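You operate a simulated robot arm through the tools that you are given. There is no shell and no other tool. Be economical: measure what you need, move in short steps, check, and stop when the job is done.

You are at the controls of a simulated robot arm. One attempt, no reset.

Task
Set the speed dial so the air meter shows the flow on the flow card.
Fine: meter on the outlet guard, blower on; leave the dial mid-way in the stretch that shows the figure; afterwards blower off and the meter back on its mat. Set down upright: air meter.

It is judged by the outcome, as a careful person would: the job done as asked, and still so three seconds after it is handed in. It fails if anything else is knocked over, pushed out of place, dropped, spilled or broken.

Robot
A 6-joint arm with a two-finger gripper, hanging from a carriage that runs on a gantry, over the field with the corners [-1901, -339], [199, -339], [200, 1041], [-1900, 1041] (x, y) and turns from -352 to 336 degrees about z. Base frame: it is fixed where the carriage stands at the start and does not move with it; the origin is on the floor, on the carriage's upright axis, x ahead of it, y to its left, z up; the surface under the hand at the start is at about z = 1160. Units: mm, degrees, N and s.
With the tool pointing down near the work surface it reaches from about 560 to 640 mm from the robot's upright axis, wherever it stands. Its first joint turns from -166.0 to 166.0 degrees. Places, roughly: air meter mat [500, 0, 1200]; blower display [1100, 100, 700]; blower switch [900, 100, 700]; outlet guard [800, 0, 1200]; speed dial [800, 100, 700]. Payload 2.45 kg.
The TCP is the grasp point between the finger pads, 26 mm short of the fingertips. In the tool frame z runs along the fingers and y along their closing line. Largest opening 96 mm; the body of the gripper starts 69 mm behind the TCP.
Orientation is told as [roll, pitch, yaw] about the base's x, y, z axes, in that order, counted from this pose: with the fingers straight down and closing along the base's y, the tool's x points along the base's -x, its y along +y and its z along -z.

Tools
- The arm moves only by the tool drive_tool. Its argument "series" is a list of rows, each a list of 3 entries, a list of its own where there are three numbers: the shift along the tool's x, y, z in units of 500 mm (1.0 is 500 mm), then the turn, a rotation vector about the tool's x, y, z in units of 120 degrees (1.0 is 120 degrees), then the gripper command, from -1 (fully open) to 1 (shut), values between in proportion. In form: [[[dx, dy, dz], [ax, ay, az], grip], ...]. A call has 1 to 20 rows; each row is the pose to reach, as a shift and turn from the pose commanded when the call began, along the tool's axes at that moment. A call with a number of a shift or a turn outside -1 to 1 is refused whole. Rows are played at 5 a second. More than 50 mm and 8.6 degrees between two rows, or a gripper value outside its range, and nothing of the call is played. A pose out of reach is approached as far as the arm can. The call stops where the force on the tool passes 40 N (or 10 N more than at its start, if that is more) or the arm is blocked; 0.2 s more then pass. Each finger halts on what it meets, pressing with about 23 N; the grip force reading is that of the motor and also rises with nothing between the fingers. The clock runs only during rows and for 0.2 s after the last one: add rows that repeat a pose to give the fingers time. The reply holds the time, the measured pose of the TCP, the force on the tool along the base axes, the opening and the grip force, in the units named above and with some noise, with the torque about the TCP (base axes, N m) and any sound that the robot's microphone picked up.
- Cameras (640 x 400 px; columns grow to the right, rows downward): "scene" is now at [264.9, -8, 1813.4]; the picture's right is [-0.11, -0.99, 0.00], its down [-0.87, 0.10, -0.48] and it looks along [0.48, -0.05, -0.88] (base axes); focal length 287 px, centre (320, 200). "wrist" rides on the gripper at [82, 3, -98] in the tool frame; the picture's right is [-0.04, 1.00, 0.00], its down [-0.73, -0.03, -0.68] and it looks along [-0.68, -0.03, 0.73] (tool axes); focal length 256 px, centre (320, 200). There is no depth. A picture from a camera that has moved, and an enlarged one, comes with that camera's place and axes in the base frame and with its lens.
- get_image(camera): a new picture of that camera. No time passes.
- slide_trunk(by): slides the trunk up (or, below 0, down) by that many mm; the arm and the scene camera ride with it, the base frame stays. It gives what a move gives, with no picture.
- steer(legs): drives the robot by 1 to 6 legs, each [ahead, left, turn to the left] in mm, mm and degrees, along the robot's own axes; the way and the turn of a leg run together, so that a leg with both is an arc; at most 1500 mm and 180 degrees a leg. The arm and the cameras ride along, it lands a little off, and it stops where it bumps. It keeps to its track: a leg is cut to what the track allows. It gives what a move gives.
- head_to(pan, tilt): turns the head with the scene camera to pan (to the left, within 155 degrees either way) and tilt (down, from -29 to 69), counted from straight ahead of the robot. It gives what a move gives.
- close_up(camera, box): a new picture of the part [left, top, right, bottom] of that camera's present view, enlarged. No time passes.
- hand_in(): hands the job in; it is judged then, once.

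Work in short steps. Places have to be worked out from the pictures, the camera data and where the tool is seen: move nearer, look again, correct. Check each grasp and each placing, and mend what went wrong. You have 120 turns and 98 pictures in all, those below and enlarged ones among them. Open the gripper and draw the arm clear of the work before you hand the job in, unless the task says otherwise; then end with one line.

The tools are called after "Call:" as name(argument=value, ...) on one line, values as JSON. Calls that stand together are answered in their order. drive_tool: Moves the arm, as the interface text tells. Its arguments: {"type":"object","properties":{"series":{"type":"array","items":{"type":"array"}}},"required":["series"]} The other tools are called the same way: slide_trunk (by) slides the trunk up or down; steer (legs) drives the base; head_to (pan, tilt) turns the head that bears the scene camera; get_image (camera) takes a picture; close_up (camera, box) takes an enlarged picture of a part of a camera's view; hand_in () hands the job in.

At the start:

```text
t: 0.0
ee_pos: [629.0, -81.7, 1369.7]
ee_rot: [0.0, 0.1, -0.1]
contact_force: [0.1, 0.3, 0.2]
wrist_torque: [0.02, 0.0, 0.01]
opening: 96.0
grasp_force: 0.0
trunk travel left (down, up): [-544.0, 58.0]
robot x, y, heading: [1.9, 0.4, 0.0]
head pan, tilt: [-6.4, 61.1]
```

scene: 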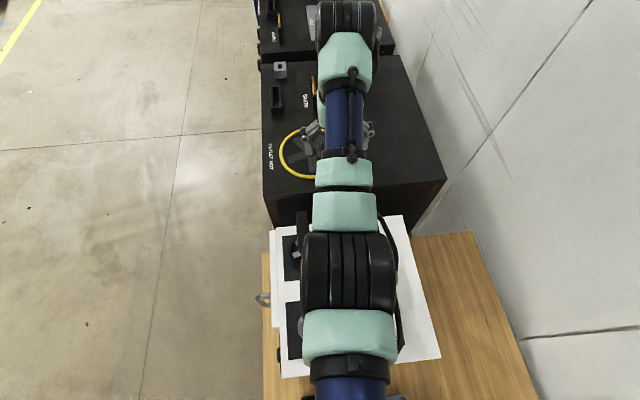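
wrist: 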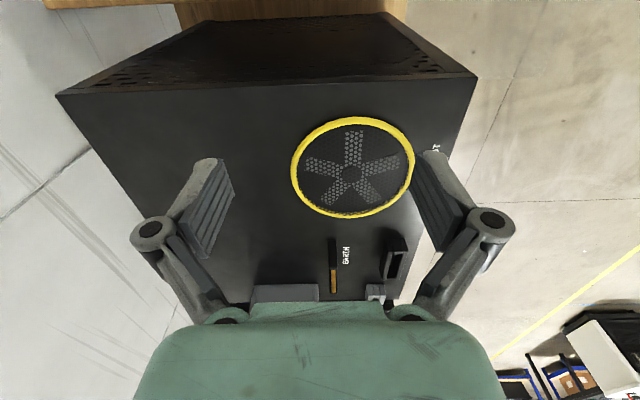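

The arm hides much of the scene view. I enlarge both views to tell the parts apart.

Call:
close_up(camera="scene", box=[240, 0, 460, 200])

Call:
close_up(camera="scene", box=[240, 200, 460, 400])

```text
2.00 times, centred on (350, 100) of scene
camera zoom: at [264.9, -8.0, 1813.4], right [-0.11, -0.99, 0.0], down [-0.87, 0.1, -0.48], along [0.48, -0.05, -0.88], focal length 575 px, centre (260, 400)
```

zoom: 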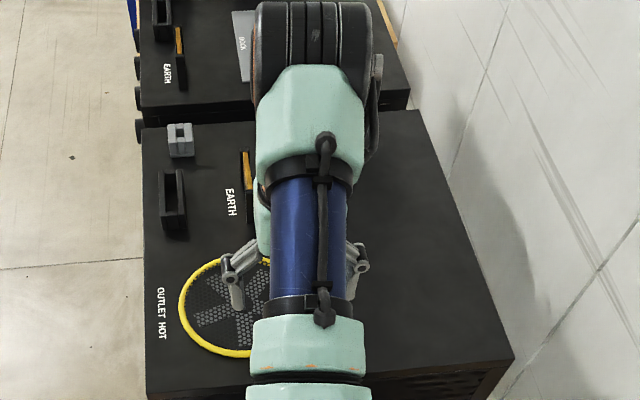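

```text
2.00 times, centred on (350, 300) of scene
camera zoom: at [264.9, -8.0, 1813.4], right [-0.11, -0.99, 0.0], down [-0.87, 0.1, -0.48], along [0.48, -0.05, -0.88], focal length 575 px, centre (260, 0)
```

zoom: 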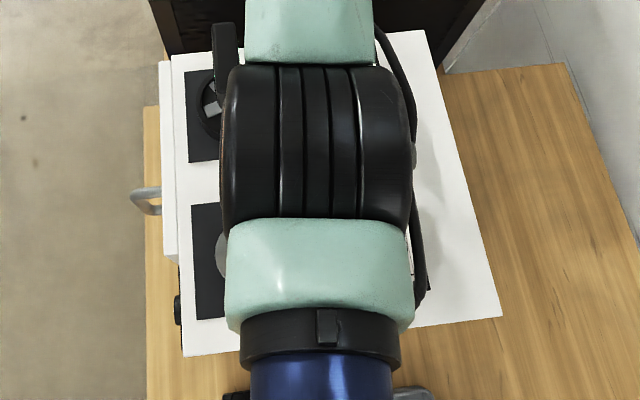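

The dial, switch and display are probably on the blower's left (+y) face, lower down. I drive left over the open floor and look back with the head.

Call:
steer(legs=[[0, 800, 0]])

Call:
head_to(pan=-40, tilt=40)

Call:
get_image(camera="scene")

```text
t: 4.2
ee_pos: [627.3, 692.6, 1368.3]
ee_rot: [0.0, 0.0, 0.2]
contact_force: [0.7, -0.2, 1.0]
wrist_torque: [0.01, 0.0, 0.02]
opening: 95.8
grasp_force: 0.0
trunk travel left (down, up): [-544.0, 58.0]
robot x, y, heading: [-1.2, 768.1, -0.0]
head pan, tilt: [-6.4, 61.1]
```

```text
t: 5.1
ee_pos: [627.6, 691.5, 1370.1]
ee_rot: [0.0, 0.1, 0.2]
contact_force: [0.2, 0.0, -0.3]
wrist_torque: [-0.02, -0.03, -0.02]
opening: 95.8
grasp_force: 0.1
trunk travel left (down, up): [-544.0, 58.0]
robot x, y, heading: [-0.3, 767.2, 0.4]
head pan, tilt: [-40.0, 40.0]
```

```text
93 pictures are left
camera scene: at [263.7, 714.9, 1841.3], right [-0.64, -0.77, 0.0], down [-0.49, 0.41, -0.77], along [0.59, -0.49, -0.64], focal length 287 px, centre (320, 200)
```

scene: 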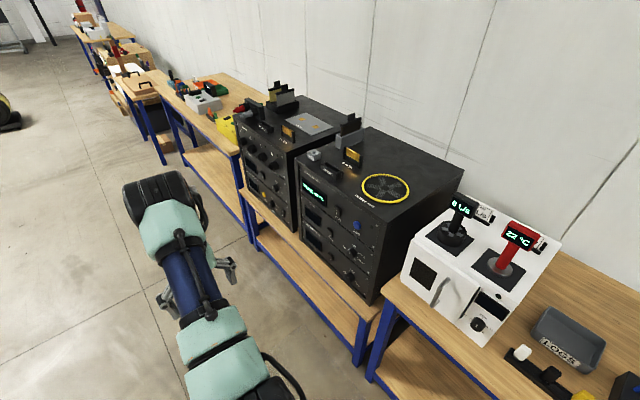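

The instruments stand in a row along the wall. I enlarge the blower and the two meters.

Call:
close_up(camera="scene", box=[220, 70, 400, 183])

Call:
close_up(camera="scene", box=[280, 170, 440, 300])

Call:
close_up(camera="scene", box=[380, 180, 640, 400])

```text
3.54 times, centred on (310, 126) of scene
camera zoom: at [263.7, 714.9, 1841.3], right [-0.64, -0.77, 0.0], down [-0.49, 0.41, -0.77], along [0.59, -0.49, -0.64], focal length 1017 px, centre (355, 460)
```

zoom: 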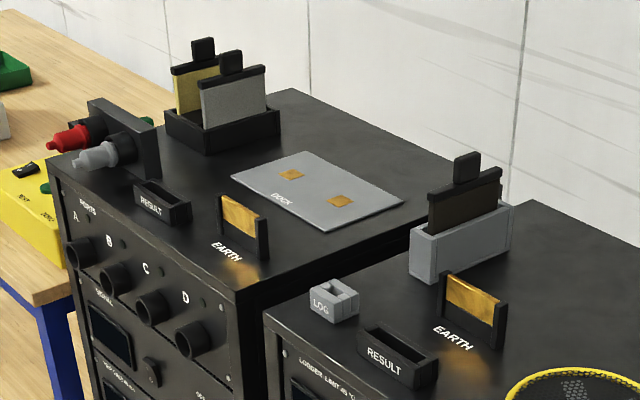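

```text
3.08 times, centred on (360, 235) of scene
camera zoom: at [263.7, 714.9, 1841.3], right [-0.64, -0.77, 0.0], down [-0.49, 0.41, -0.77], along [0.59, -0.49, -0.64], focal length 884 px, centre (197, 92)
```

zoom: 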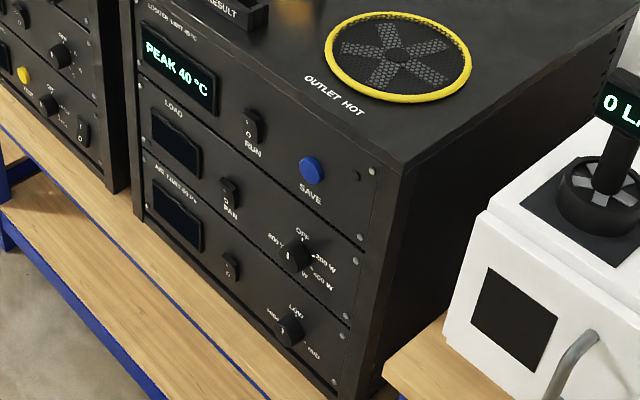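

```text
1.82 times, centred on (510, 290) of scene
camera zoom: at [263.7, 714.9, 1841.3], right [-0.64, -0.77, 0.0], down [-0.49, 0.41, -0.77], along [0.59, -0.49, -0.64], focal length 523 px, centre (-26, 36)
```

zoom: 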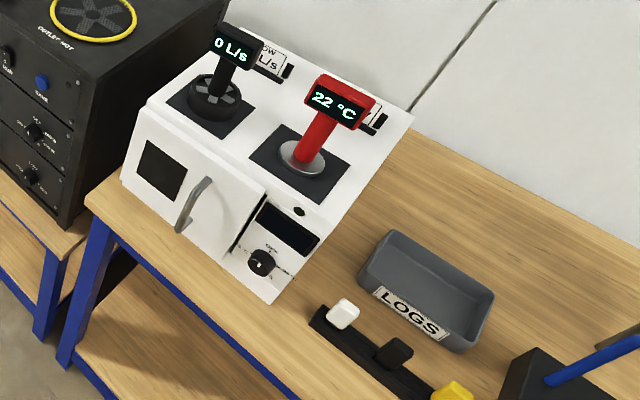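

The air meter (black, "0 L/s") stands on its mat with the flow card behind it. I zoom in on the card and on the lowest panel.

Call:
close_up(camera="scene", box=[430, 180, 510, 260])

Call:
close_up(camera="scene", box=[320, 215, 390, 295])

```text
5.00 times, centred on (470, 220) of scene
camera zoom: at [263.7, 714.9, 1841.3], right [-0.64, -0.77, 0.0], down [-0.49, 0.41, -0.77], along [0.59, -0.49, -0.64], focal length 1437 px, centre (-430, 100)
```

zoom: 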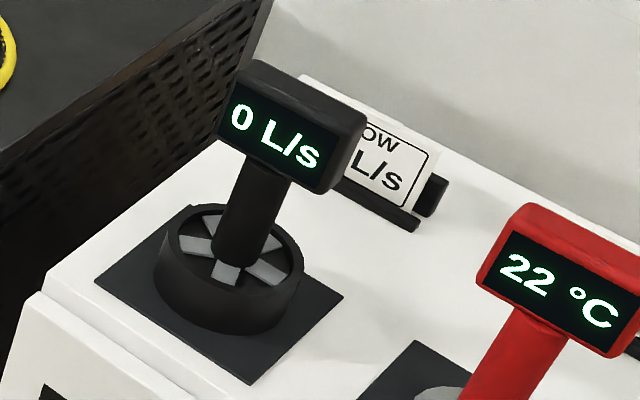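

```text
5.00 times, centred on (355, 255) of scene
camera zoom: at [263.7, 714.9, 1841.3], right [-0.64, -0.77, 0.0], down [-0.49, 0.41, -0.77], along [0.59, -0.49, -0.64], focal length 1437 px, centre (145, -75)
```

zoom: 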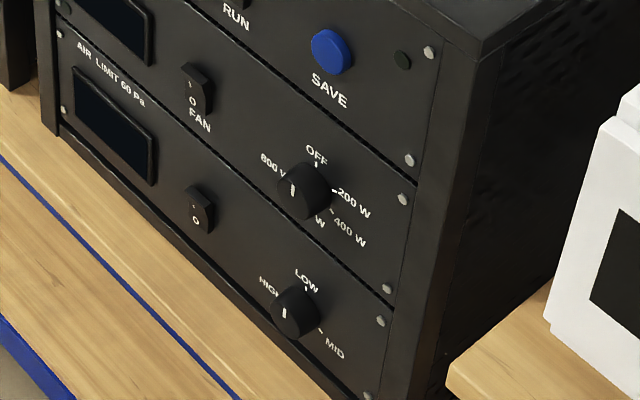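

The dial is at about (774, 115, 737) and the switch at about (902, 115, 761), both on the face y≈100. I back off and lower the trunk to see the panel and cabinet from the front.

Call:
steer(legs=[[195, 230, 0]])

Call:
slide_trunk(by=-450)

Call:
head_to(pan=-68, tilt=30)

Call:
get_image(camera="scene")

```text
t: 7.2
ee_pos: [822.4, 916.0, 1369.3]
ee_rot: [-0.1, 0.0, -0.1]
contact_force: [0.3, 0.3, -0.8]
wrist_torque: [0.0, -0.01, 0.01]
opening: 95.8
grasp_force: 0.2
trunk travel left (down, up): [-544.0, 58.0]
robot x, y, heading: [193.5, 999.2, -0.0]
head pan, tilt: [-40.0, 40.0]
```

```text
refused: -450 is not a number from -400 to 400
```

```text
t: 8.1
ee_pos: [822.5, 917.4, 1370.2]
ee_rot: [0.0, -0.1, -0.1]
contact_force: [0.4, -1.2, -0.4]
wrist_torque: [0.04, 0.01, -0.01]
opening: 96.1
grasp_force: 0.0
trunk travel left (down, up): [-544.0, 58.0]
robot x, y, heading: [192.7, 999.3, -0.2]
head pan, tilt: [-68.0, 30.0]
```

```text
87 pictures are left
camera scene: at [426.6, 912.6, 1856.7], right [-0.93, -0.37, 0.0], down [-0.19, 0.46, -0.87], along [0.32, -0.8, -0.5], focal length 287 px, centre (320, 200)
```

scene: 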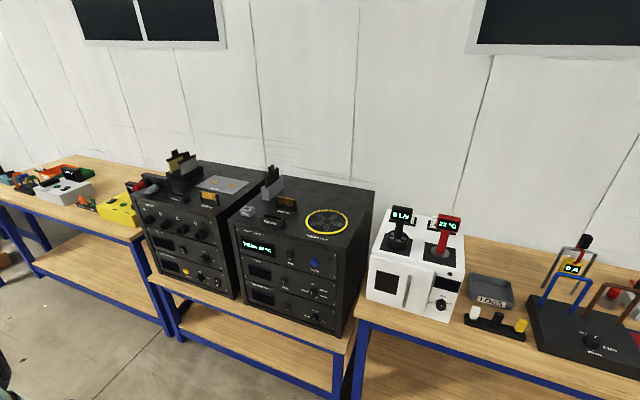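

I lower the trunk by 400 and look level at the panel and cabinet.

Call:
slide_trunk(by=-400)

Call:
head_to(pan=-72, tilt=24)

Call:
get_image(camera="scene")

```text
t: 11.9
ee_pos: [821.1, 916.1, 970.2]
ee_rot: [0.1, 0.0, -0.1]
contact_force: [-0.1, -0.4, -0.2]
wrist_torque: [-0.01, 0.0, 0.01]
opening: 95.8
grasp_force: 0.1
trunk travel left (down, up): [-144.0, 458.0]
robot x, y, heading: [190.9, 994.2, 0.0]
head pan, tilt: [-68.0, 30.0]
```

```text
t: 12.6
ee_pos: [821.3, 915.5, 969.8]
ee_rot: [0.0, 0.1, 0.0]
contact_force: [0.6, -0.4, 0.8]
wrist_torque: [-0.03, -0.03, -0.02]
opening: 96.1
grasp_force: 0.1
trunk travel left (down, up): [-144.0, 458.0]
robot x, y, heading: [190.5, 996.5, -0.1]
head pan, tilt: [-72.0, 24.0]
```

```text
86 pictures are left
camera scene: at [421.2, 908.6, 1466.3], right [-0.95, -0.31, 0.0], down [-0.13, 0.39, -0.91], along [0.28, -0.87, -0.41], focal length 287 px, centre (320, 200)
```

scene: 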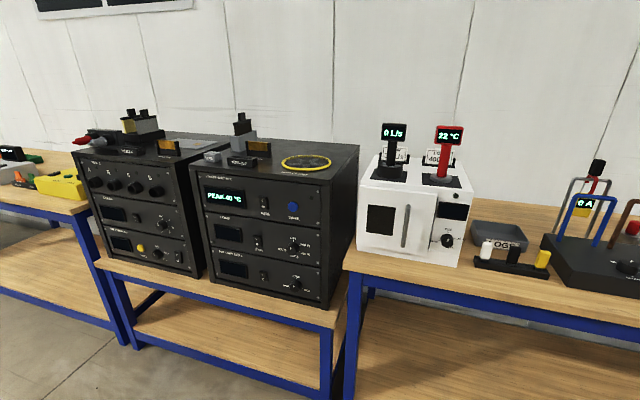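

Call:
close_up(camera="scene", box=[200, 240, 340, 310])

Call:
close_up(camera="scene", box=[360, 115, 480, 195])

```text
4.57 times, centred on (270, 275) of scene
camera zoom: at [421.2, 908.6, 1466.3], right [-0.95, -0.31, 0.0], down [-0.13, 0.39, -0.91], along [0.28, -0.87, -0.41], focal length 1314 px, centre (549, -143)
```

zoom: 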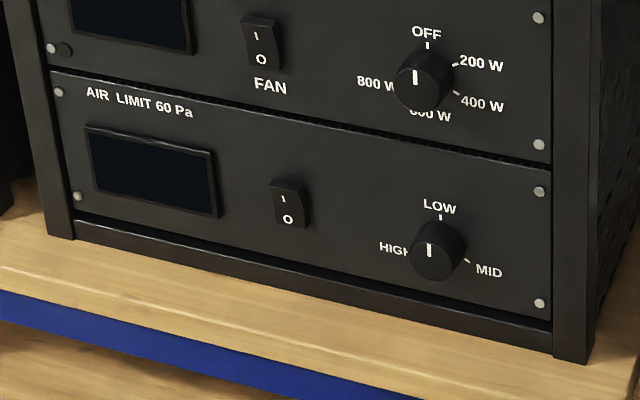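

```text
5.00 times, centred on (420, 155) of scene
camera zoom: at [421.2, 908.6, 1466.3], right [-0.95, -0.31, 0.0], down [-0.13, 0.39, -0.91], along [0.28, -0.87, -0.41], focal length 1437 px, centre (-180, 425)
```

zoom: 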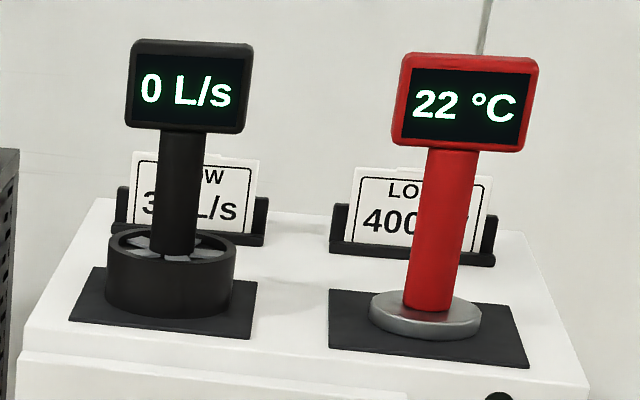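

Now the picture is clear: card "3? L/s", dial at LOW, knob at about (772, 115, 727), rocker at about (912, 108, 729), tabletop at z≈640. The meter is at about (478, -6) and 1319 tall at the head. I raise the trunk and go over the meter for a wrist look.

Call:
slide_trunk(by=400)

Call:
slide_trunk(by=58)

Call:
steer(legs=[[-341, 0, 0], [0, -920, 0]])

Call:
get_image(camera="wrist")

```text
t: 16.4
ee_pos: [822.6, 915.8, 1370.9]
ee_rot: [0.0, 0.0, -0.1]
contact_force: [-0.1, 0.2, -1.0]
wrist_torque: [0.0, -0.04, -0.02]
opening: 96.2
grasp_force: 0.0
trunk travel left (down, up): [-544.0, 58.0]
robot x, y, heading: [193.6, 994.8, -0.2]
head pan, tilt: [-72.0, 24.0]
```

```text
t: 17.4
ee_pos: [821.4, 917.3, 1427.2]
ee_rot: [-0.1, -0.1, 0.0]
contact_force: [0.4, -0.8, 0.4]
wrist_torque: [-0.03, -0.01, -0.01]
opening: 96.3
grasp_force: 0.1
trunk travel left (down, up): [-602.0, 0.0]
robot x, y, heading: [192.2, 999.1, -0.0]
head pan, tilt: [-72.0, 24.0]
```

```text
t: 24.0
ee_pos: [482.2, 10.5, 1427.9]
ee_rot: [0.0, -0.1, -0.1]
contact_force: [-1.1, 0.7, -0.3]
wrist_torque: [-0.02, 0.01, -0.01]
opening: 95.6
grasp_force: 0.1
trunk travel left (down, up): [-602.0, 0.0]
robot x, y, heading: [-145.7, 91.0, -0.0]
head pan, tilt: [-72.0, 24.0]
```

```text
83 pictures are left
camera wrist: at [401.7, 12.8, 1525.2], right [0.04, 1.0, 0.0], down [0.73, -0.03, 0.68], along [0.68, -0.03, -0.73], focal length 256 px, centre (320, 200)
```

wrist: 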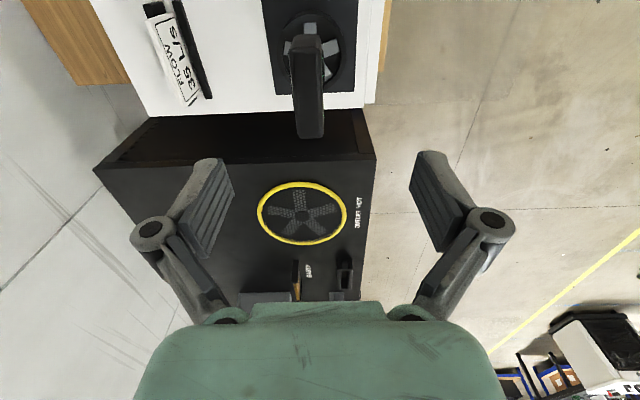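

The card seems to read "35 L/s" and the head runs along x, roughly 25 mm thick at y≈0. I enlarge to confirm both.

Call:
close_up(camera="wrist", box=[230, 0, 390, 150])

Call:
close_up(camera="wrist", box=[140, 0, 220, 110])

```text
2.67 times, centred on (310, 75) of wrist
camera zoom: at [401.7, 12.8, 1525.2], right [0.04, 1.0, 0.0], down [0.73, -0.03, 0.68], along [0.68, -0.03, -0.73], focal length 683 px, centre (347, 533)
```

zoom: 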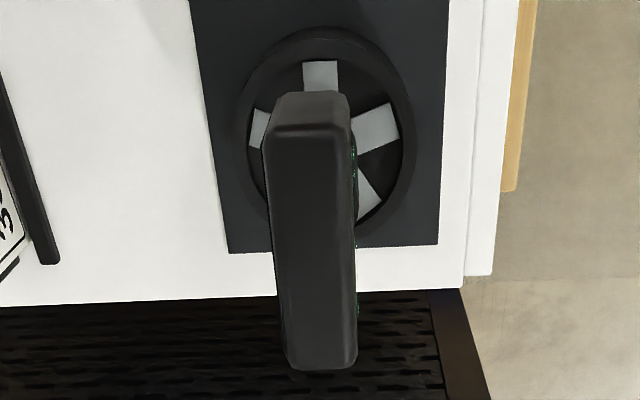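

```text
3.64 times, centred on (180, 55) of wrist
camera zoom: at [401.7, 12.8, 1525.2], right [0.04, 1.0, 0.0], down [0.73, -0.03, 0.68], along [0.68, -0.03, -0.73], focal length 931 px, centre (829, 727)
```

zoom: 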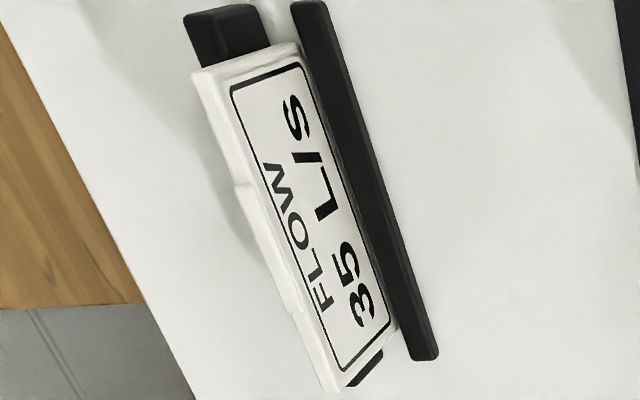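

Card: 35 L/s. Head centre is about (478, 0), upright and aligned with x. I centre the tool and go down to z≈1295 with the fingers on the head's front and back.

Call:
drive_tool(series=[[[0.008, -0.021, 0.05], [0, 0, 0], -1], [[0.008, -0.021, 0.1], [0, 0, 0], -1], [[0.008, -0.021, 0.13], [0, 0, 0], -1], [[0.008, -0.021, 0.16], [0, 0, 0], -1], [[0.008, -0.021, 0.16], [0, 0, 0], -1]])

Call:
get_image(camera="wrist")

```text
t: 25.2
ee_pos: [478.6, 0.0, 1348.0]
ee_rot: [0.0, 0.1, -0.3]
contact_force: [-0.1, -0.9, 0.0]
wrist_torque: [-0.01, -0.01, 0.03]
opening: 96.0
grasp_force: 0.1
trunk travel left (down, up): [-602.0, 0.0]
robot x, y, heading: [-144.7, 90.3, -0.0]
head pan, tilt: [-72.0, 24.0]
```

```text
80 pictures are left
camera wrist: at [397.8, 2.8, 1444.9], right [0.04, 1.0, 0.0], down [0.73, -0.03, 0.68], along [0.68, -0.03, -0.73], focal length 256 px, centre (320, 200)
```

wrist: 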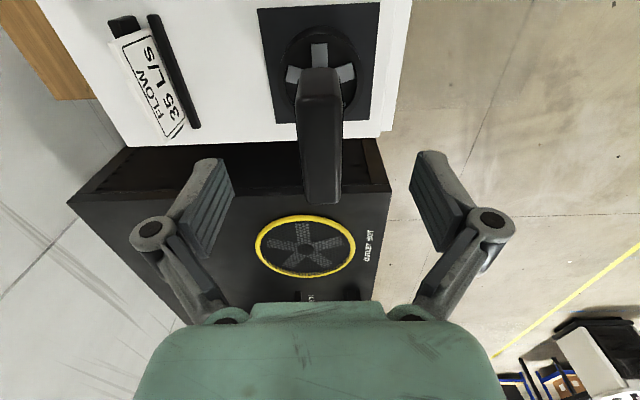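

The head is centred between the fingers. I descend 53 mm more and close.

Call:
drive_tool(series=[[[0.004, 0, 0.04], [0, 0, 0], -1], [[0.004, 0, 0.08], [0, 0, 0], -1], [[0.004, 0, 0.106], [0, 0, 0], -1], [[0.004, 0, 0.106], [0, 0, 0], 0], [[0.004, 0, 0.106], [0, 0, 0], 0.5], [[0.004, 0, 0.106], [0, 0, 0], 1], [[0.004, 0, 0.106], [0, 0, 0], 1], [[0.004, 0, 0.106], [0, 0, 0], 1]])

Call:
get_image(camera="wrist")

```text
t: 27.0
ee_pos: [474.8, 0.2, 1295.3]
ee_rot: [0.0, 0.0, -0.1]
contact_force: [0.5, 1.2, -0.4]
wrist_torque: [0.04, -0.04, -0.01]
opening: 26.5
grasp_force: 23.4
trunk travel left (down, up): [-602.0, 0.0]
robot x, y, heading: [-146.3, 93.5, -0.4]
head pan, tilt: [-72.0, 24.0]
```

```text
79 pictures are left
camera wrist: at [394.6, 2.4, 1392.9], right [0.04, 1.0, 0.0], down [0.73, -0.03, 0.68], along [0.68, -0.03, -0.73], focal length 256 px, centre (320, 200)
```

wrist: 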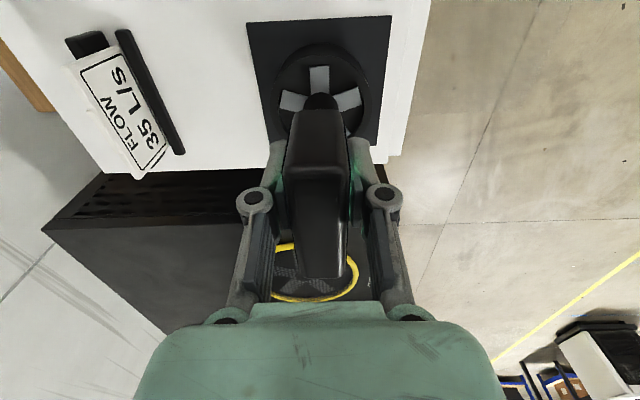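

The meter is gripped (26.5 mm). I lift it 110 mm.

Call:
drive_tool(series=[[[0, 0, -0.03], [0, 0, 0], 1], [[0, 0, -0.08], [0, 0, 0], 1], [[0, 0, -0.14], [0, 0, 0], 1], [[0, 0, -0.2], [0, 0, 0], 1], [[0, 0, -0.22], [0, 0, 0], 1], [[0, 0, -0.22], [0, 0, 0], 1]])

Call:
get_image(camera="wrist")

```text
t: 28.4
ee_pos: [477.0, -1.2, 1403.9]
ee_rot: [0.0, 0.1, -0.3]
contact_force: [0.3, -0.6, -2.0]
wrist_torque: [0.0, 0.02, 0.01]
opening: 26.2
grasp_force: 23.3
trunk travel left (down, up): [-602.0, 0.0]
robot x, y, heading: [-147.1, 92.3, -0.3]
head pan, tilt: [-72.0, 24.0]
```

```text
78 pictures are left
camera wrist: at [395.7, 1.7, 1501.9], right [0.04, 1.0, 0.0], down [0.73, -0.03, 0.68], along [0.68, -0.03, -0.73], focal length 256 px, centre (320, 200)
```

wrist: 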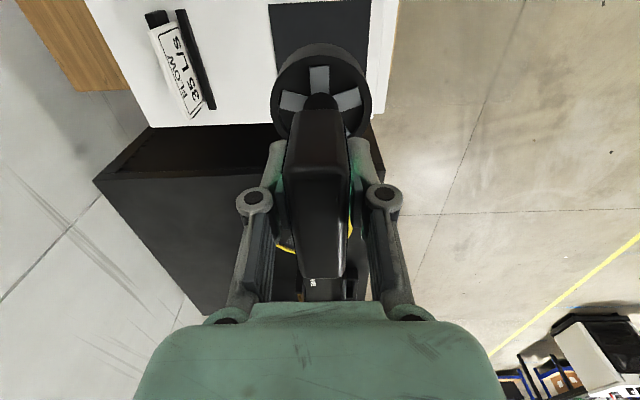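

Lifted cleanly. The guard is at about (765, -39), so I drive 288 ahead and 38 right.

Call:
steer(legs=[[290, -38, 0]])

Call:
get_image(camera="wrist")

Call:
head_to(pan=3, tilt=55)

Call:
get_image(camera="scene")

```text
t: 30.4
ee_pos: [757.2, -41.2, 1404.0]
ee_rot: [0.0, 0.1, -0.3]
contact_force: [-0.6, -0.1, -2.9]
wrist_torque: [-0.03, 0.0, 0.02]
opening: 26.6
grasp_force: 22.9
trunk travel left (down, up): [-602.0, 0.0]
robot x, y, heading: [132.3, 51.8, -0.2]
head pan, tilt: [-72.0, 24.0]
```

```text
77 pictures are left
camera wrist: at [676.3, -37.4, 1501.7], right [0.04, 1.0, 0.0], down [0.73, -0.03, 0.68], along [0.68, -0.03, -0.73], focal length 256 px, centre (320, 200)
```

wrist: 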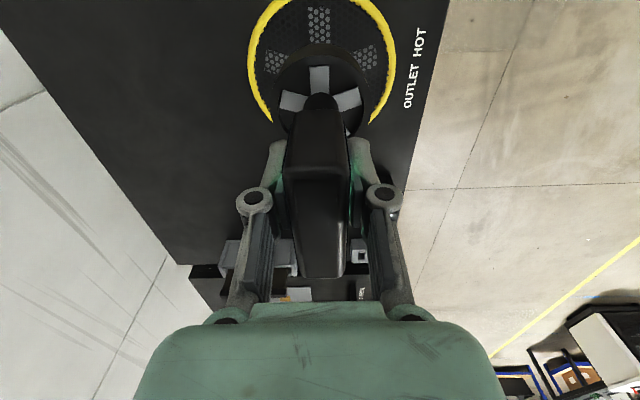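

```text
t: 31.9
ee_pos: [756.9, -39.4, 1403.6]
ee_rot: [0.1, 0.0, -0.2]
contact_force: [-0.5, 0.2, -4.3]
wrist_torque: [-0.01, 0.02, -0.01]
opening: 26.5
grasp_force: 23.1
trunk travel left (down, up): [-602.0, 0.0]
robot x, y, heading: [135.4, 51.7, -0.4]
head pan, tilt: [3.0, 55.0]
```

```text
76 pictures are left
camera scene: at [406.3, 55.5, 1878.2], right [0.05, -1.0, 0.0], down [-0.82, -0.04, -0.57], along [0.57, 0.03, -0.82], focal length 287 px, centre (320, 200)
```

scene: 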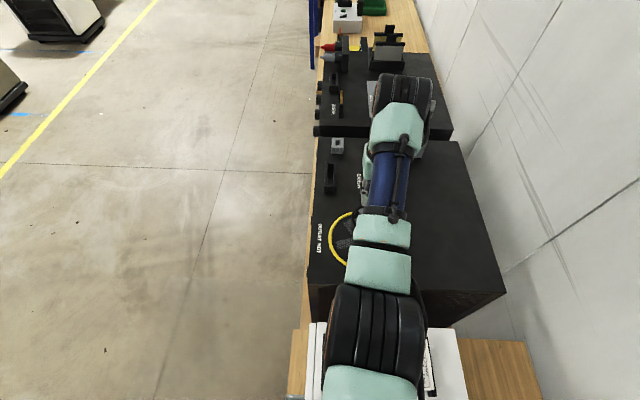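

The guard centre is about (768, -40). I shift 11 mm ahead and lower to TCP z≈1325.

Call:
drive_tool(series=[[[-0.022, 0, 0.04], [0, 0, 0], 1], [[-0.022, 0, 0.1], [0, 0, 0], 1], [[-0.022, 0, 0.14], [0, 0, 0], 1], [[-0.022, 0, 0.156], [0, 0, 0], 1], [[-0.022, 0, 0.156], [0, 0, 0], 1]])

Call:
get_image(camera="wrist")

```text
t: 33.0
ee_pos: [767.5, -40.1, 1327.0]
ee_rot: [0.0, 0.0, -0.1]
contact_force: [0.4, -0.5, -3.3]
wrist_torque: [-0.06, 0.01, -0.01]
opening: 26.3
grasp_force: 23.6
trunk travel left (down, up): [-602.0, 0.0]
robot x, y, heading: [133.0, 53.6, -0.2]
head pan, tilt: [3.0, 55.0]
```

```text
75 pictures are left
camera wrist: at [687.5, -38.0, 1424.1], right [0.04, 1.0, 0.0], down [0.73, -0.03, 0.68], along [0.68, -0.03, -0.73], focal length 256 px, centre (320, 200)
```

wrist: 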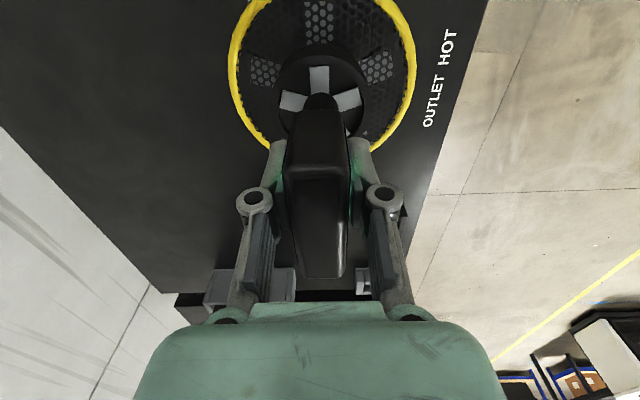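

Centred over the guard. I lower in small rows until it touches.

Call:
drive_tool(series=[[[0, 0, 0.01], [0, 0, 0], 1], [[0, 0, 0.02], [0, 0, 0], 1], [[0, 0, 0.028], [0, 0, 0], 1], [[0, 0, 0.034], [0, 0, 0], 1], [[0, 0, 0.034], [0, 0, 0], 1]])

```text
t: 34.2
ee_pos: [767.8, -41.1, 1308.4]
ee_rot: [0.0, -0.1, -0.2]
contact_force: [0.7, -0.4, -3.0]
wrist_torque: [0.02, 0.03, 0.02]
opening: 26.5
grasp_force: 22.8
trunk travel left (down, up): [-602.0, 0.0]
robot x, y, heading: [134.5, 55.5, -0.2]
head pan, tilt: [3.0, 55.0]
```

No contact yet (force still −3 N). I continue in 2 mm rows.

Call:
drive_tool(series=[[[0, 0, 0.004], [0, 0, 0], 1], [[0, 0, 0.008], [0, 0, 0], 1], [[0, 0, 0.012], [0, 0, 0], 1], [[0, 0, 0.012], [0, 0, 0], 1]])

Call:
get_image(camera="wrist")

```text
t: 35.2
ee_pos: [767.8, -40.6, 1303.9]
ee_rot: [0.1, 0.0, -0.2]
contact_force: [-0.6, 0.6, -3.4]
wrist_torque: [0.02, -0.02, -0.03]
opening: 26.3
grasp_force: 23.4
trunk travel left (down, up): [-602.0, 0.0]
robot x, y, heading: [132.5, 54.2, -0.3]
head pan, tilt: [3.0, 55.0]
```

```text
74 pictures are left
camera wrist: at [687.0, -37.6, 1400.5], right [0.04, 1.0, 0.0], down [0.73, -0.03, 0.68], along [0.68, -0.03, -0.73], focal length 256 px, centre (320, 200)
```

wrist: 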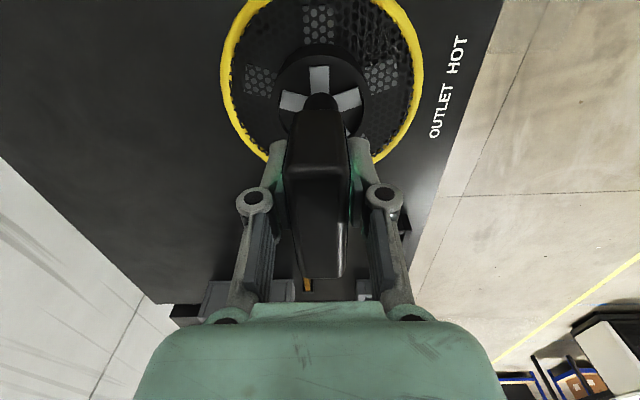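

Still no contact; I keep lowering gently.

Call:
drive_tool(series=[[[0, 0, 0.004], [0, 0, 0], 1], [[0, 0, 0.008], [0, 0, 0], 1], [[0, 0, 0.012], [0, 0, 0], 1], [[0, 0, 0.012], [0, 0, 0], 1]])

```text
t: 36.2
ee_pos: [771.3, -40.1, 1299.8]
ee_rot: [0.0, -0.3, -0.2]
contact_force: [-10.5, 7.0, 36.1]
wrist_torque: [0.25, 0.01, 0.05]
opening: 26.5
grasp_force: 23.0
trunk travel left (down, up): [-602.0, 0.0]
robot x, y, heading: [132.8, 56.9, -0.1]
head pan, tilt: [3.0, 55.0]
```

Contact at about 1301. I back off 1.5–2 mm to ease the force.

Call:
drive_tool(series=[[[0, 0, -0.003], [0, 0, 0], 1], [[0, 0, -0.003], [0, 0, 0], 1]])

```text
t: 36.9
ee_pos: [769.9, -39.7, 1298.8]
ee_rot: [0.0, 0.0, -0.2]
contact_force: [5.5, 4.3, 10.3]
wrist_torque: [0.16, -0.84, 0.2]
opening: 26.4
grasp_force: 23.2
trunk travel left (down, up): [-602.0, 0.0]
robot x, y, heading: [133.3, 54.0, -0.2]
head pan, tilt: [3.0, 55.0]
```

The meter rests on the guard with a light load. I open the fingers slowly.

Call:
drive_tool(series=[[[0, 0, 0], [0, 0, 0], 0.3], [[0, 0, 0], [0, 0, 0], 0.0], [[0, 0, 0], [0, 0, 0], -0.5], [[0, 0, 0], [0, 0, 0], -1], [[0, 0, 0], [0, 0, 0], -1], [[0, 0, 0], [0, 0, 0], -1]])

Call:
get_image(camera="wrist")

```text
t: 38.2
ee_pos: [768.2, -40.9, 1298.1]
ee_rot: [0.0, 0.0, -0.3]
contact_force: [0.4, 0.4, 0.0]
wrist_torque: [-0.01, 0.0, 0.03]
opening: 95.7
grasp_force: 0.1
trunk travel left (down, up): [-602.0, 0.0]
robot x, y, heading: [135.7, 53.0, -0.2]
head pan, tilt: [3.0, 55.0]
```

```text
73 pictures are left
camera wrist: at [687.4, -38.0, 1396.5], right [0.04, 1.0, 0.0], down [0.73, -0.03, 0.68], along [0.68, -0.03, -0.73], focal length 256 px, centre (320, 200)
```

wrist: 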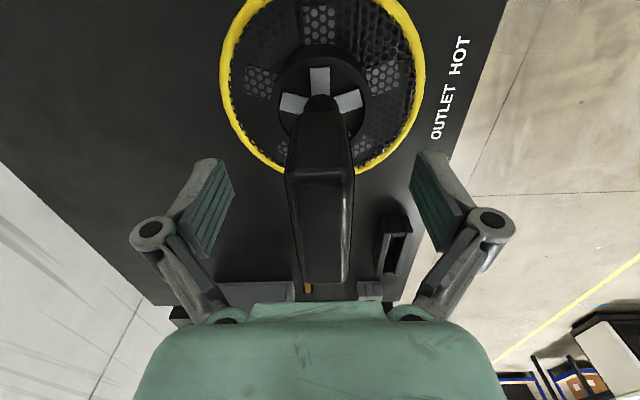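

The meter stands upright on the guard. I raise the hand clear and drive left off the blower.

Call:
drive_tool(series=[[[0, 0, -0.06], [0, 0, 0], -1], [[0, 0, -0.14], [0, 0, 0], -1], [[0, 0, -0.22], [0, 0, 0], -1], [[0, 0, -0.25], [0, 0, 0], -1], [[0, 0, -0.25], [0, 0, 0], -1]])

Call:
steer(legs=[[0, 830, 0]])

Call:
head_to(pan=-55, tilt=35)

Call:
get_image(camera="scene")

```text
t: 39.5
ee_pos: [766.8, -36.9, 1426.2]
ee_rot: [0.1, 0.0, -0.2]
contact_force: [-0.6, -0.3, 0.4]
wrist_torque: [-0.03, 0.02, -0.02]
opening: 95.9
grasp_force: 0.0
trunk travel left (down, up): [-602.0, 0.0]
robot x, y, heading: [131.1, 52.2, 0.1]
head pan, tilt: [3.0, 55.0]
```

```text
t: 43.9
ee_pos: [778.1, 787.1, 1426.8]
ee_rot: [0.1, 0.1, -1.4]
contact_force: [-0.8, 0.0, 0.2]
wrist_torque: [-0.01, -0.02, -0.01]
opening: 95.9
grasp_force: 0.0
trunk travel left (down, up): [-602.0, 0.0]
robot x, y, heading: [142.6, 888.1, -1.3]
head pan, tilt: [3.0, 55.0]
```

```text
t: 45.2
ee_pos: [776.3, 787.3, 1427.9]
ee_rot: [0.0, 0.0, -1.4]
contact_force: [0.0, 0.0, 0.2]
wrist_torque: [-0.01, 0.0, 0.02]
opening: 95.9
grasp_force: 0.0
trunk travel left (down, up): [-602.0, 0.0]
robot x, y, heading: [143.7, 892.3, -1.5]
head pan, tilt: [-55.0, 35.0]
```

```text
72 pictures are left
camera scene: at [394.6, 812.5, 1906.4], right [-0.83, -0.55, 0.0], down [-0.32, 0.48, -0.82], along [0.45, -0.68, -0.57], focal length 287 px, centre (320, 200)
```

scene: 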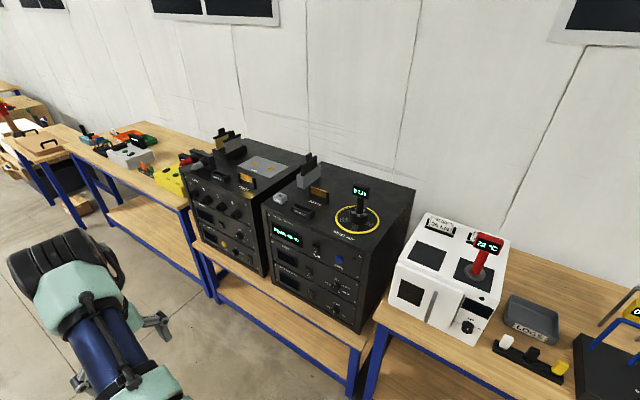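

The meter reads on the guard and the view is good. Now I roll the tool 90° so that the fingers point at the panel (−y), shifting the TCP so the wrist stays about in place, clear over the open floor.

Call:
drive_tool(series=[[[0, -0.05, -0.005], [0.0625, 0, 0], -1], [[0, -0.1, -0.014], [0.125, 0, 0], -1], [[0, -0.15, -0.03], [0.1875, 0, 0], -1], [[0, -0.2, -0.054], [0.25, 0, 0], -1], [[0, -0.24, -0.083], [0.3125, 0, 0], -1], [[0, -0.28, -0.117], [0.375, 0, 0], -1], [[0, -0.32, -0.157], [0.4375, 0, 0], -1], [[0, -0.35, -0.2], [0.5, 0, 0], -1], [[0, -0.37, -0.247], [0.5625, 0, 0], -1], [[0, -0.39, -0.297], [0.625, 0, 0], -1], [[0, -0.4, -0.348], [0.6875, 0, 0], -1], [[0, -0.4, -0.4], [0.75, 0, 0], -1], [[0, -0.4, -0.4], [0.75, 0, 0], -1]])

```text
t: 48.0
ee_pos: [772.8, 589.2, 1627.9]
ee_rot: [-90.2, 0.0, -1.3]
contact_force: [0.0, -0.5, -0.3]
wrist_torque: [0.01, 0.0, 0.01]
opening: 96.1
grasp_force: 0.1
trunk travel left (down, up): [-602.0, 0.0]
robot x, y, heading: [147.4, 890.1, -1.3]
head pan, tilt: [-55.0, 35.0]
```

Now I turn the tool −90° about its axis, so the closing line is horizontal with the camera on top. I also lower the hand 150 mm.

Call:
drive_tool(series=[[[0, 0.025, 0], [0, 0, -0.0625], -1], [[0, 0.05, 0], [0, 0, -0.125], -1], [[0, 0.075, 0], [0, 0, -0.1875], -1], [[0, 0.1, 0], [0, 0, -0.25], -1], [[0, 0.125, 0], [0, 0, -0.3125], -1], [[0, 0.15, 0], [0, 0, -0.375], -1], [[0, 0.175, 0], [0, 0, -0.4375], -1], [[0, 0.2, 0], [0, 0, -0.5], -1], [[0, 0.225, 0], [0, 0, -0.5625], -1], [[0, 0.25, 0], [0, 0, -0.625], -1], [[0, 0.275, 0], [0, 0, -0.6875], -1], [[0, 0.3, 0], [0, 0, -0.75], -1], [[0, 0.3, 0], [0, 0, -0.75], -1]])

Call:
get_image(camera="wrist")

```text
t: 50.8
ee_pos: [772.8, 587.6, 1475.2]
ee_rot: [92.9, 90.0, -178.5]
contact_force: [-0.2, 0.4, 0.5]
wrist_torque: [0.0, 0.02, 0.02]
opening: 96.1
grasp_force: 0.1
trunk travel left (down, up): [-602.0, 0.0]
robot x, y, heading: [145.5, 886.4, -1.4]
head pan, tilt: [-55.0, 35.0]
```

```text
71 pictures are left
camera wrist: at [773.1, 685.7, 1556.8], right [-1.0, 0.02, -0.04], down [0.04, 0.68, -0.73], along [0.01, -0.73, -0.68], focal length 256 px, centre (320, 200)
```

wrist: 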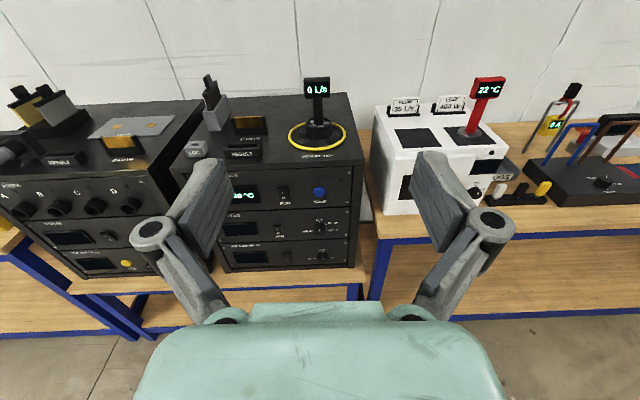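

Everything is clear of the arm. I lower the trunk by 600 in two steps and correct the heading.

Call:
slide_trunk(by=-400)

Call:
slide_trunk(by=-200)

Call:
steer(legs=[[0, 0, 1.4]])

Call:
get_image(camera="wrist")

```text
t: 54.6
ee_pos: [773.2, 587.9, 1077.2]
ee_rot: [137.8, 90.0, -133.5]
contact_force: [0.2, -0.3, 0.2]
wrist_torque: [-0.04, -0.02, 0.02]
opening: 96.0
grasp_force: 0.1
trunk travel left (down, up): [-202.0, 400.0]
robot x, y, heading: [148.6, 892.7, -1.1]
head pan, tilt: [-55.0, 35.0]
```

```text
t: 56.8
ee_pos: [773.1, 588.9, 876.5]
ee_rot: [158.9, 90.1, -112.4]
contact_force: [-0.6, 0.6, 0.1]
wrist_torque: [-0.02, 0.0, -0.03]
opening: 96.1
grasp_force: 0.0
trunk travel left (down, up): [-2.0, 600.0]
robot x, y, heading: [145.4, 893.4, -1.2]
head pan, tilt: [-55.0, 35.0]
```

```text
t: 57.5
ee_pos: [780.6, 603.9, 876.1]
ee_rot: [86.7, 90.0, 176.8]
contact_force: [0.0, 0.8, 0.1]
wrist_torque: [-0.02, -0.02, 0.02]
opening: 96.1
grasp_force: 0.0
trunk travel left (down, up): [-2.0, 600.0]
robot x, y, heading: [147.6, 890.4, 0.1]
head pan, tilt: [-55.0, 35.0]
```

```text
70 pictures are left
camera wrist: at [777.9, 701.4, 957.0], right [-1.0, 0.0, -0.04], down [0.03, 0.68, -0.73], along [0.03, -0.73, -0.68], focal length 256 px, centre (320, 200)
```

wrist: 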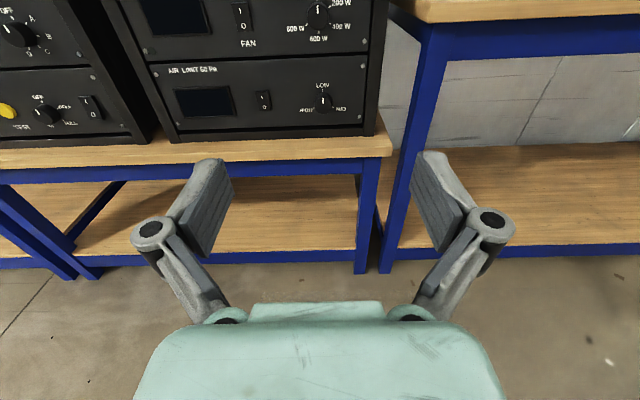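

Heading is straight. The dial is at about x 778, z 723 and the switch at about (920, 108, 727). I drive closer and re-measure.

Call:
steer(legs=[[48, -250, 0]])

Call:
drive_tool(series=[[[-0.07, 0, 0], [0, 0, 0], -1], [[-0.14, -0.05, 0], [0, 0, 0], -0.4], [[-0.2, -0.1, 0], [0, 0, 0], 0.4], [[-0.24, -0.15, 0], [0, 0, 0], 1], [[-0.24, -0.18, 0], [0, 0, 0], 1], [[-0.24, -0.18, 0], [0, 0, 0], 1], [[-0.24, -0.18, 0], [0, 0, 0], 1]])

Call:
get_image(camera="wrist")

```text
t: 59.4
ee_pos: [830.6, 362.0, 876.0]
ee_rot: [162.4, 89.9, -107.3]
contact_force: [0.3, 0.0, -0.5]
wrist_torque: [0.03, 0.01, -0.02]
opening: 96.3
grasp_force: 0.0
trunk travel left (down, up): [-2.0, 600.0]
robot x, y, heading: [193.4, 648.3, 0.2]
head pan, tilt: [-55.0, 35.0]
```

```text
t: 61.0
ee_pos: [809.4, 369.0, 809.7]
ee_rot: [119.8, 90.0, -149.7]
contact_force: [0.1, -0.5, 1.3]
wrist_torque: [0.0, 0.01, 0.01]
opening: 0.1
grasp_force: 23.0
out of reach, approached as far as the arm can: row 1, 2, 3, 4, 5, 6, 7
trunk travel left (down, up): [-2.0, 600.0]
robot x, y, heading: [193.3, 643.8, 0.3]
head pan, tilt: [-55.0, 35.0]
```

```text
69 pictures are left
camera wrist: at [807.1, 465.8, 890.0], right [-1.0, -0.01, -0.04], down [0.03, 0.68, -0.73], along [0.03, -0.73, -0.68], focal length 256 px, centre (320, 200)
```

wrist: 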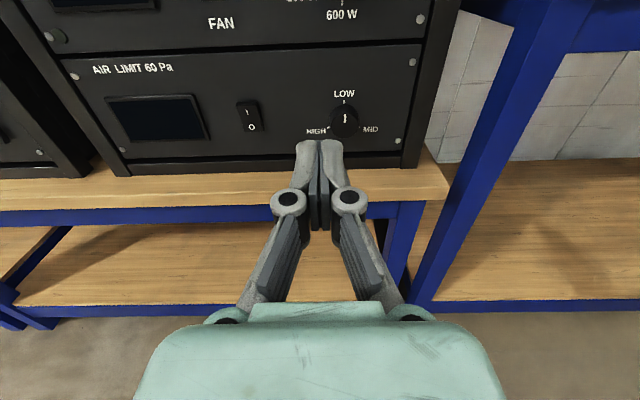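

The arm is at its reach limit here. I test how low it gets at the dial's x (780) with the tool square to the panel.

Call:
drive_tool(series=[[[0, 0, 0], [0, 0, 0], 1], [[-0.04, 0.06, 0], [0, 0, 0], 1], [[-0.08, 0.06, 0], [0, 0, 0], 1], [[-0.12, 0.06, 0], [0, 0, 0], 1], [[-0.166, 0.06, 0], [0, 0, 0], 1], [[-0.166, 0.06, 0], [0, 0, 0], 1]])

```text
t: 62.4
ee_pos: [773.0, 370.9, 731.5]
ee_rot: [105.8, 90.0, -163.8]
contact_force: [-0.6, 0.9, -0.7]
wrist_torque: [-0.03, -0.05, 0.06]
opening: 0.0
grasp_force: 23.0
out of reach, approached as far as the arm can: row 2, 3, 5, 6
trunk travel left (down, up): [-2.0, 600.0]
robot x, y, heading: [191.7, 649.6, 0.3]
head pan, tilt: [-55.0, 35.0]
```

The dial is just reachable square-on (x≈780, z≈730). The switch at x 920 needs an oblique tool, so I yaw the tool 45° toward +x here with closed fingers.

Call:
drive_tool(series=[[[0, 0, 0], [0.0625, 0, 0], 1], [[0, 0, 0], [0.125, 0, 0], 1], [[0, 0, 0], [0.1875, 0, 0], 1], [[0, 0, 0], [0.25, 0, 0], 1], [[0, 0, 0], [0.3125, 0, 0], 1], [[0, 0, 0], [0.375, 0, 0], 1], [[0, 0, 0], [0.375, 0, 0], 1]])

Call:
get_image(camera="wrist")

```text
t: 64.0
ee_pos: [859.3, 351.9, 650.3]
ee_rot: [-139.5, 89.8, -4.2]
contact_force: [0.8, 0.6, -0.2]
wrist_torque: [-0.02, -0.01, -0.02]
opening: 0.0
grasp_force: 22.7
out of reach, approached as far as the arm can: row 1, 2, 3, 4, 5, 6, 7
trunk travel left (down, up): [-2.0, 600.0]
robot x, y, heading: [193.3, 643.6, 0.4]
head pan, tilt: [-55.0, 35.0]
```

```text
68 pictures are left
camera wrist: at [787.9, 417.4, 730.9], right [-0.7, -0.71, -0.04], down [-0.46, 0.5, -0.73], along [0.54, -0.5, -0.68], focal length 256 px, centre (320, 200)
```

wrist: 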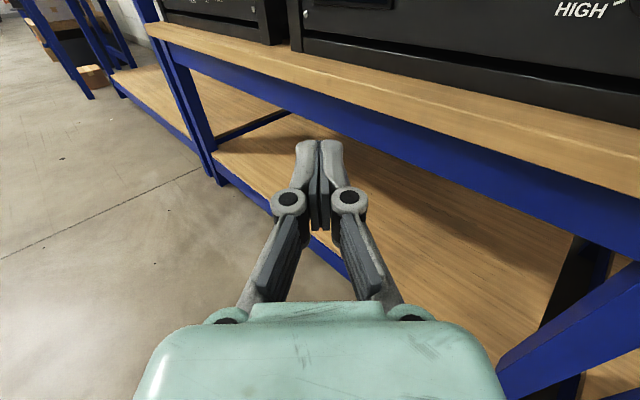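

The commanded pose runs ahead of the clipped one (about (890, 365, 673) commanded). I raise the tool 72 mm to come back within reach.

Call:
drive_tool(series=[[[0.07, 0, 0], [0, 0, 0], 1], [[0.144, 0, 0], [0, 0, 0], 1], [[0.144, 0, 0], [0, 0, 0], 1], [[0.144, 0, 0], [0, 0, 0], 1]])

Call:
get_image(camera="wrist")

```text
t: 65.0
ee_pos: [872.6, 338.0, 714.2]
ee_rot: [17.9, 89.6, 151.9]
contact_force: [1.0, 0.0, -0.1]
wrist_torque: [0.05, 0.05, -0.04]
opening: 0.2
grasp_force: 23.3
out of reach, approached as far as the arm can: row 1, 2, 3
trunk travel left (down, up): [-2.0, 600.0]
robot x, y, heading: [194.5, 648.4, 0.3]
head pan, tilt: [-55.0, 35.0]
```

```text
67 pictures are left
camera wrist: at [803.9, 406.0, 795.7], right [-0.72, -0.69, -0.04], down [-0.46, 0.51, -0.73], along [0.53, -0.51, -0.68], focal length 256 px, centre (320, 200)
```

wrist: 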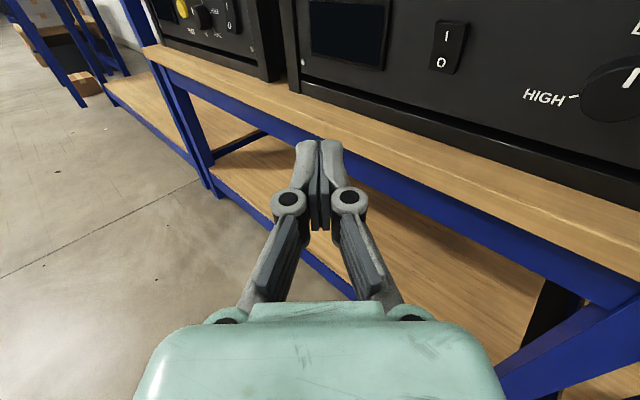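

The switch centre is about (918, 108, 727), spanning z 705–748. I yaw 7° more and place the tool at arm-frame (706, −250) and z≈743, still well in front of the panel.

Call:
drive_tool(series=[[[0.03, -0.06, -0.02], [0.03, 0, 0], 1], [[0.058, -0.125, -0.042], [0.058, 0, 0], 1], [[0.058, -0.125, -0.042], [0.058, 0, 0], 1], [[0.058, -0.125, -0.042], [0.058, 0, 0], 1]])

```text
t: 66.0
ee_pos: [887.1, 406.6, 752.4]
ee_rot: [55.8, 90.0, -161.9]
contact_force: [0.0, -0.2, 1.2]
wrist_torque: [-0.02, 0.01, 0.01]
opening: 0.0
grasp_force: 23.4
trunk travel left (down, up): [-2.0, 600.0]
robot x, y, heading: [197.5, 643.0, 0.3]
head pan, tilt: [-55.0, 35.0]
```

In reach at (887, 407, 752). Before going closer I check the arm's clearance to the cabinet with the scene camera.

Call:
head_to(pan=-45, tilt=45)

Call:
get_image(camera="scene")

```text
t: 66.7
ee_pos: [886.7, 407.4, 751.3]
ee_rot: [73.0, 90.0, -144.6]
contact_force: [0.1, 0.3, 0.0]
wrist_torque: [-0.01, -0.02, -0.01]
opening: 0.1
grasp_force: 23.4
trunk travel left (down, up): [-2.0, 600.0]
robot x, y, heading: [192.5, 648.7, 0.4]
head pan, tilt: [-45.0, 45.0]
```

```text
66 pictures are left
camera scene: at [452.2, 589.5, 1291.7], right [-0.7, -0.71, 0.0], down [-0.5, 0.5, -0.71], along [0.5, -0.5, -0.71], focal length 287 px, centre (320, 200)
```

scene: 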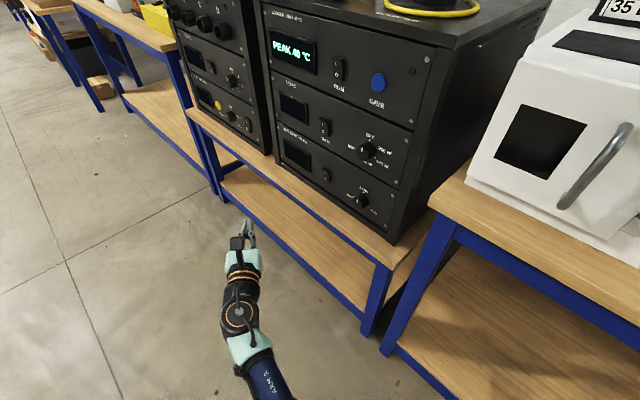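

The forearm will stay about 110 mm clear of the cabinet's table. I drive 225 right (−y).

Call:
steer(legs=[[4, -225, 0]])

Call:
get_image(camera="wrist")

Call:
get_image(camera="scene")

```text
t: 68.4
ee_pos: [891.9, 181.8, 752.9]
ee_rot: [102.8, 90.0, -114.9]
contact_force: [0.2, 0.0, -0.9]
wrist_torque: [-0.01, 0.0, 0.01]
opening: 0.1
grasp_force: 22.4
trunk travel left (down, up): [-2.0, 600.0]
robot x, y, heading: [197.8, 423.2, 0.4]
head pan, tilt: [-45.0, 45.0]
```

```text
65 pictures are left
camera wrist: at [812.6, 239.1, 834.2], right [-0.61, -0.79, -0.04], down [-0.52, 0.44, -0.73], along [0.6, -0.43, -0.68], focal length 256 px, centre (320, 200)
```

wrist: 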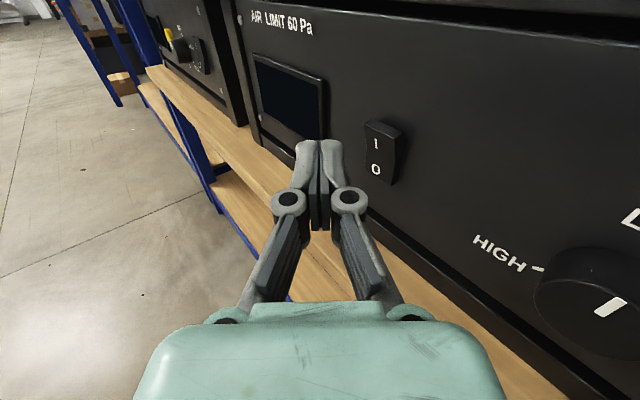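

```text
64 pictures are left
camera scene: at [457.1, 365.8, 1291.7], right [-0.7, -0.71, 0.0], down [-0.5, 0.5, -0.71], along [0.5, -0.5, -0.71], focal length 287 px, centre (320, 200)
```

scene: 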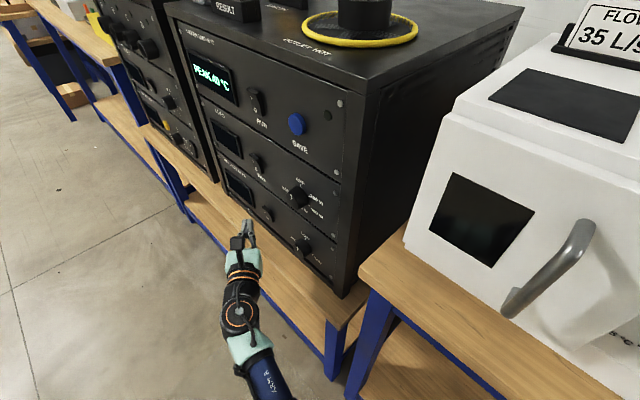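

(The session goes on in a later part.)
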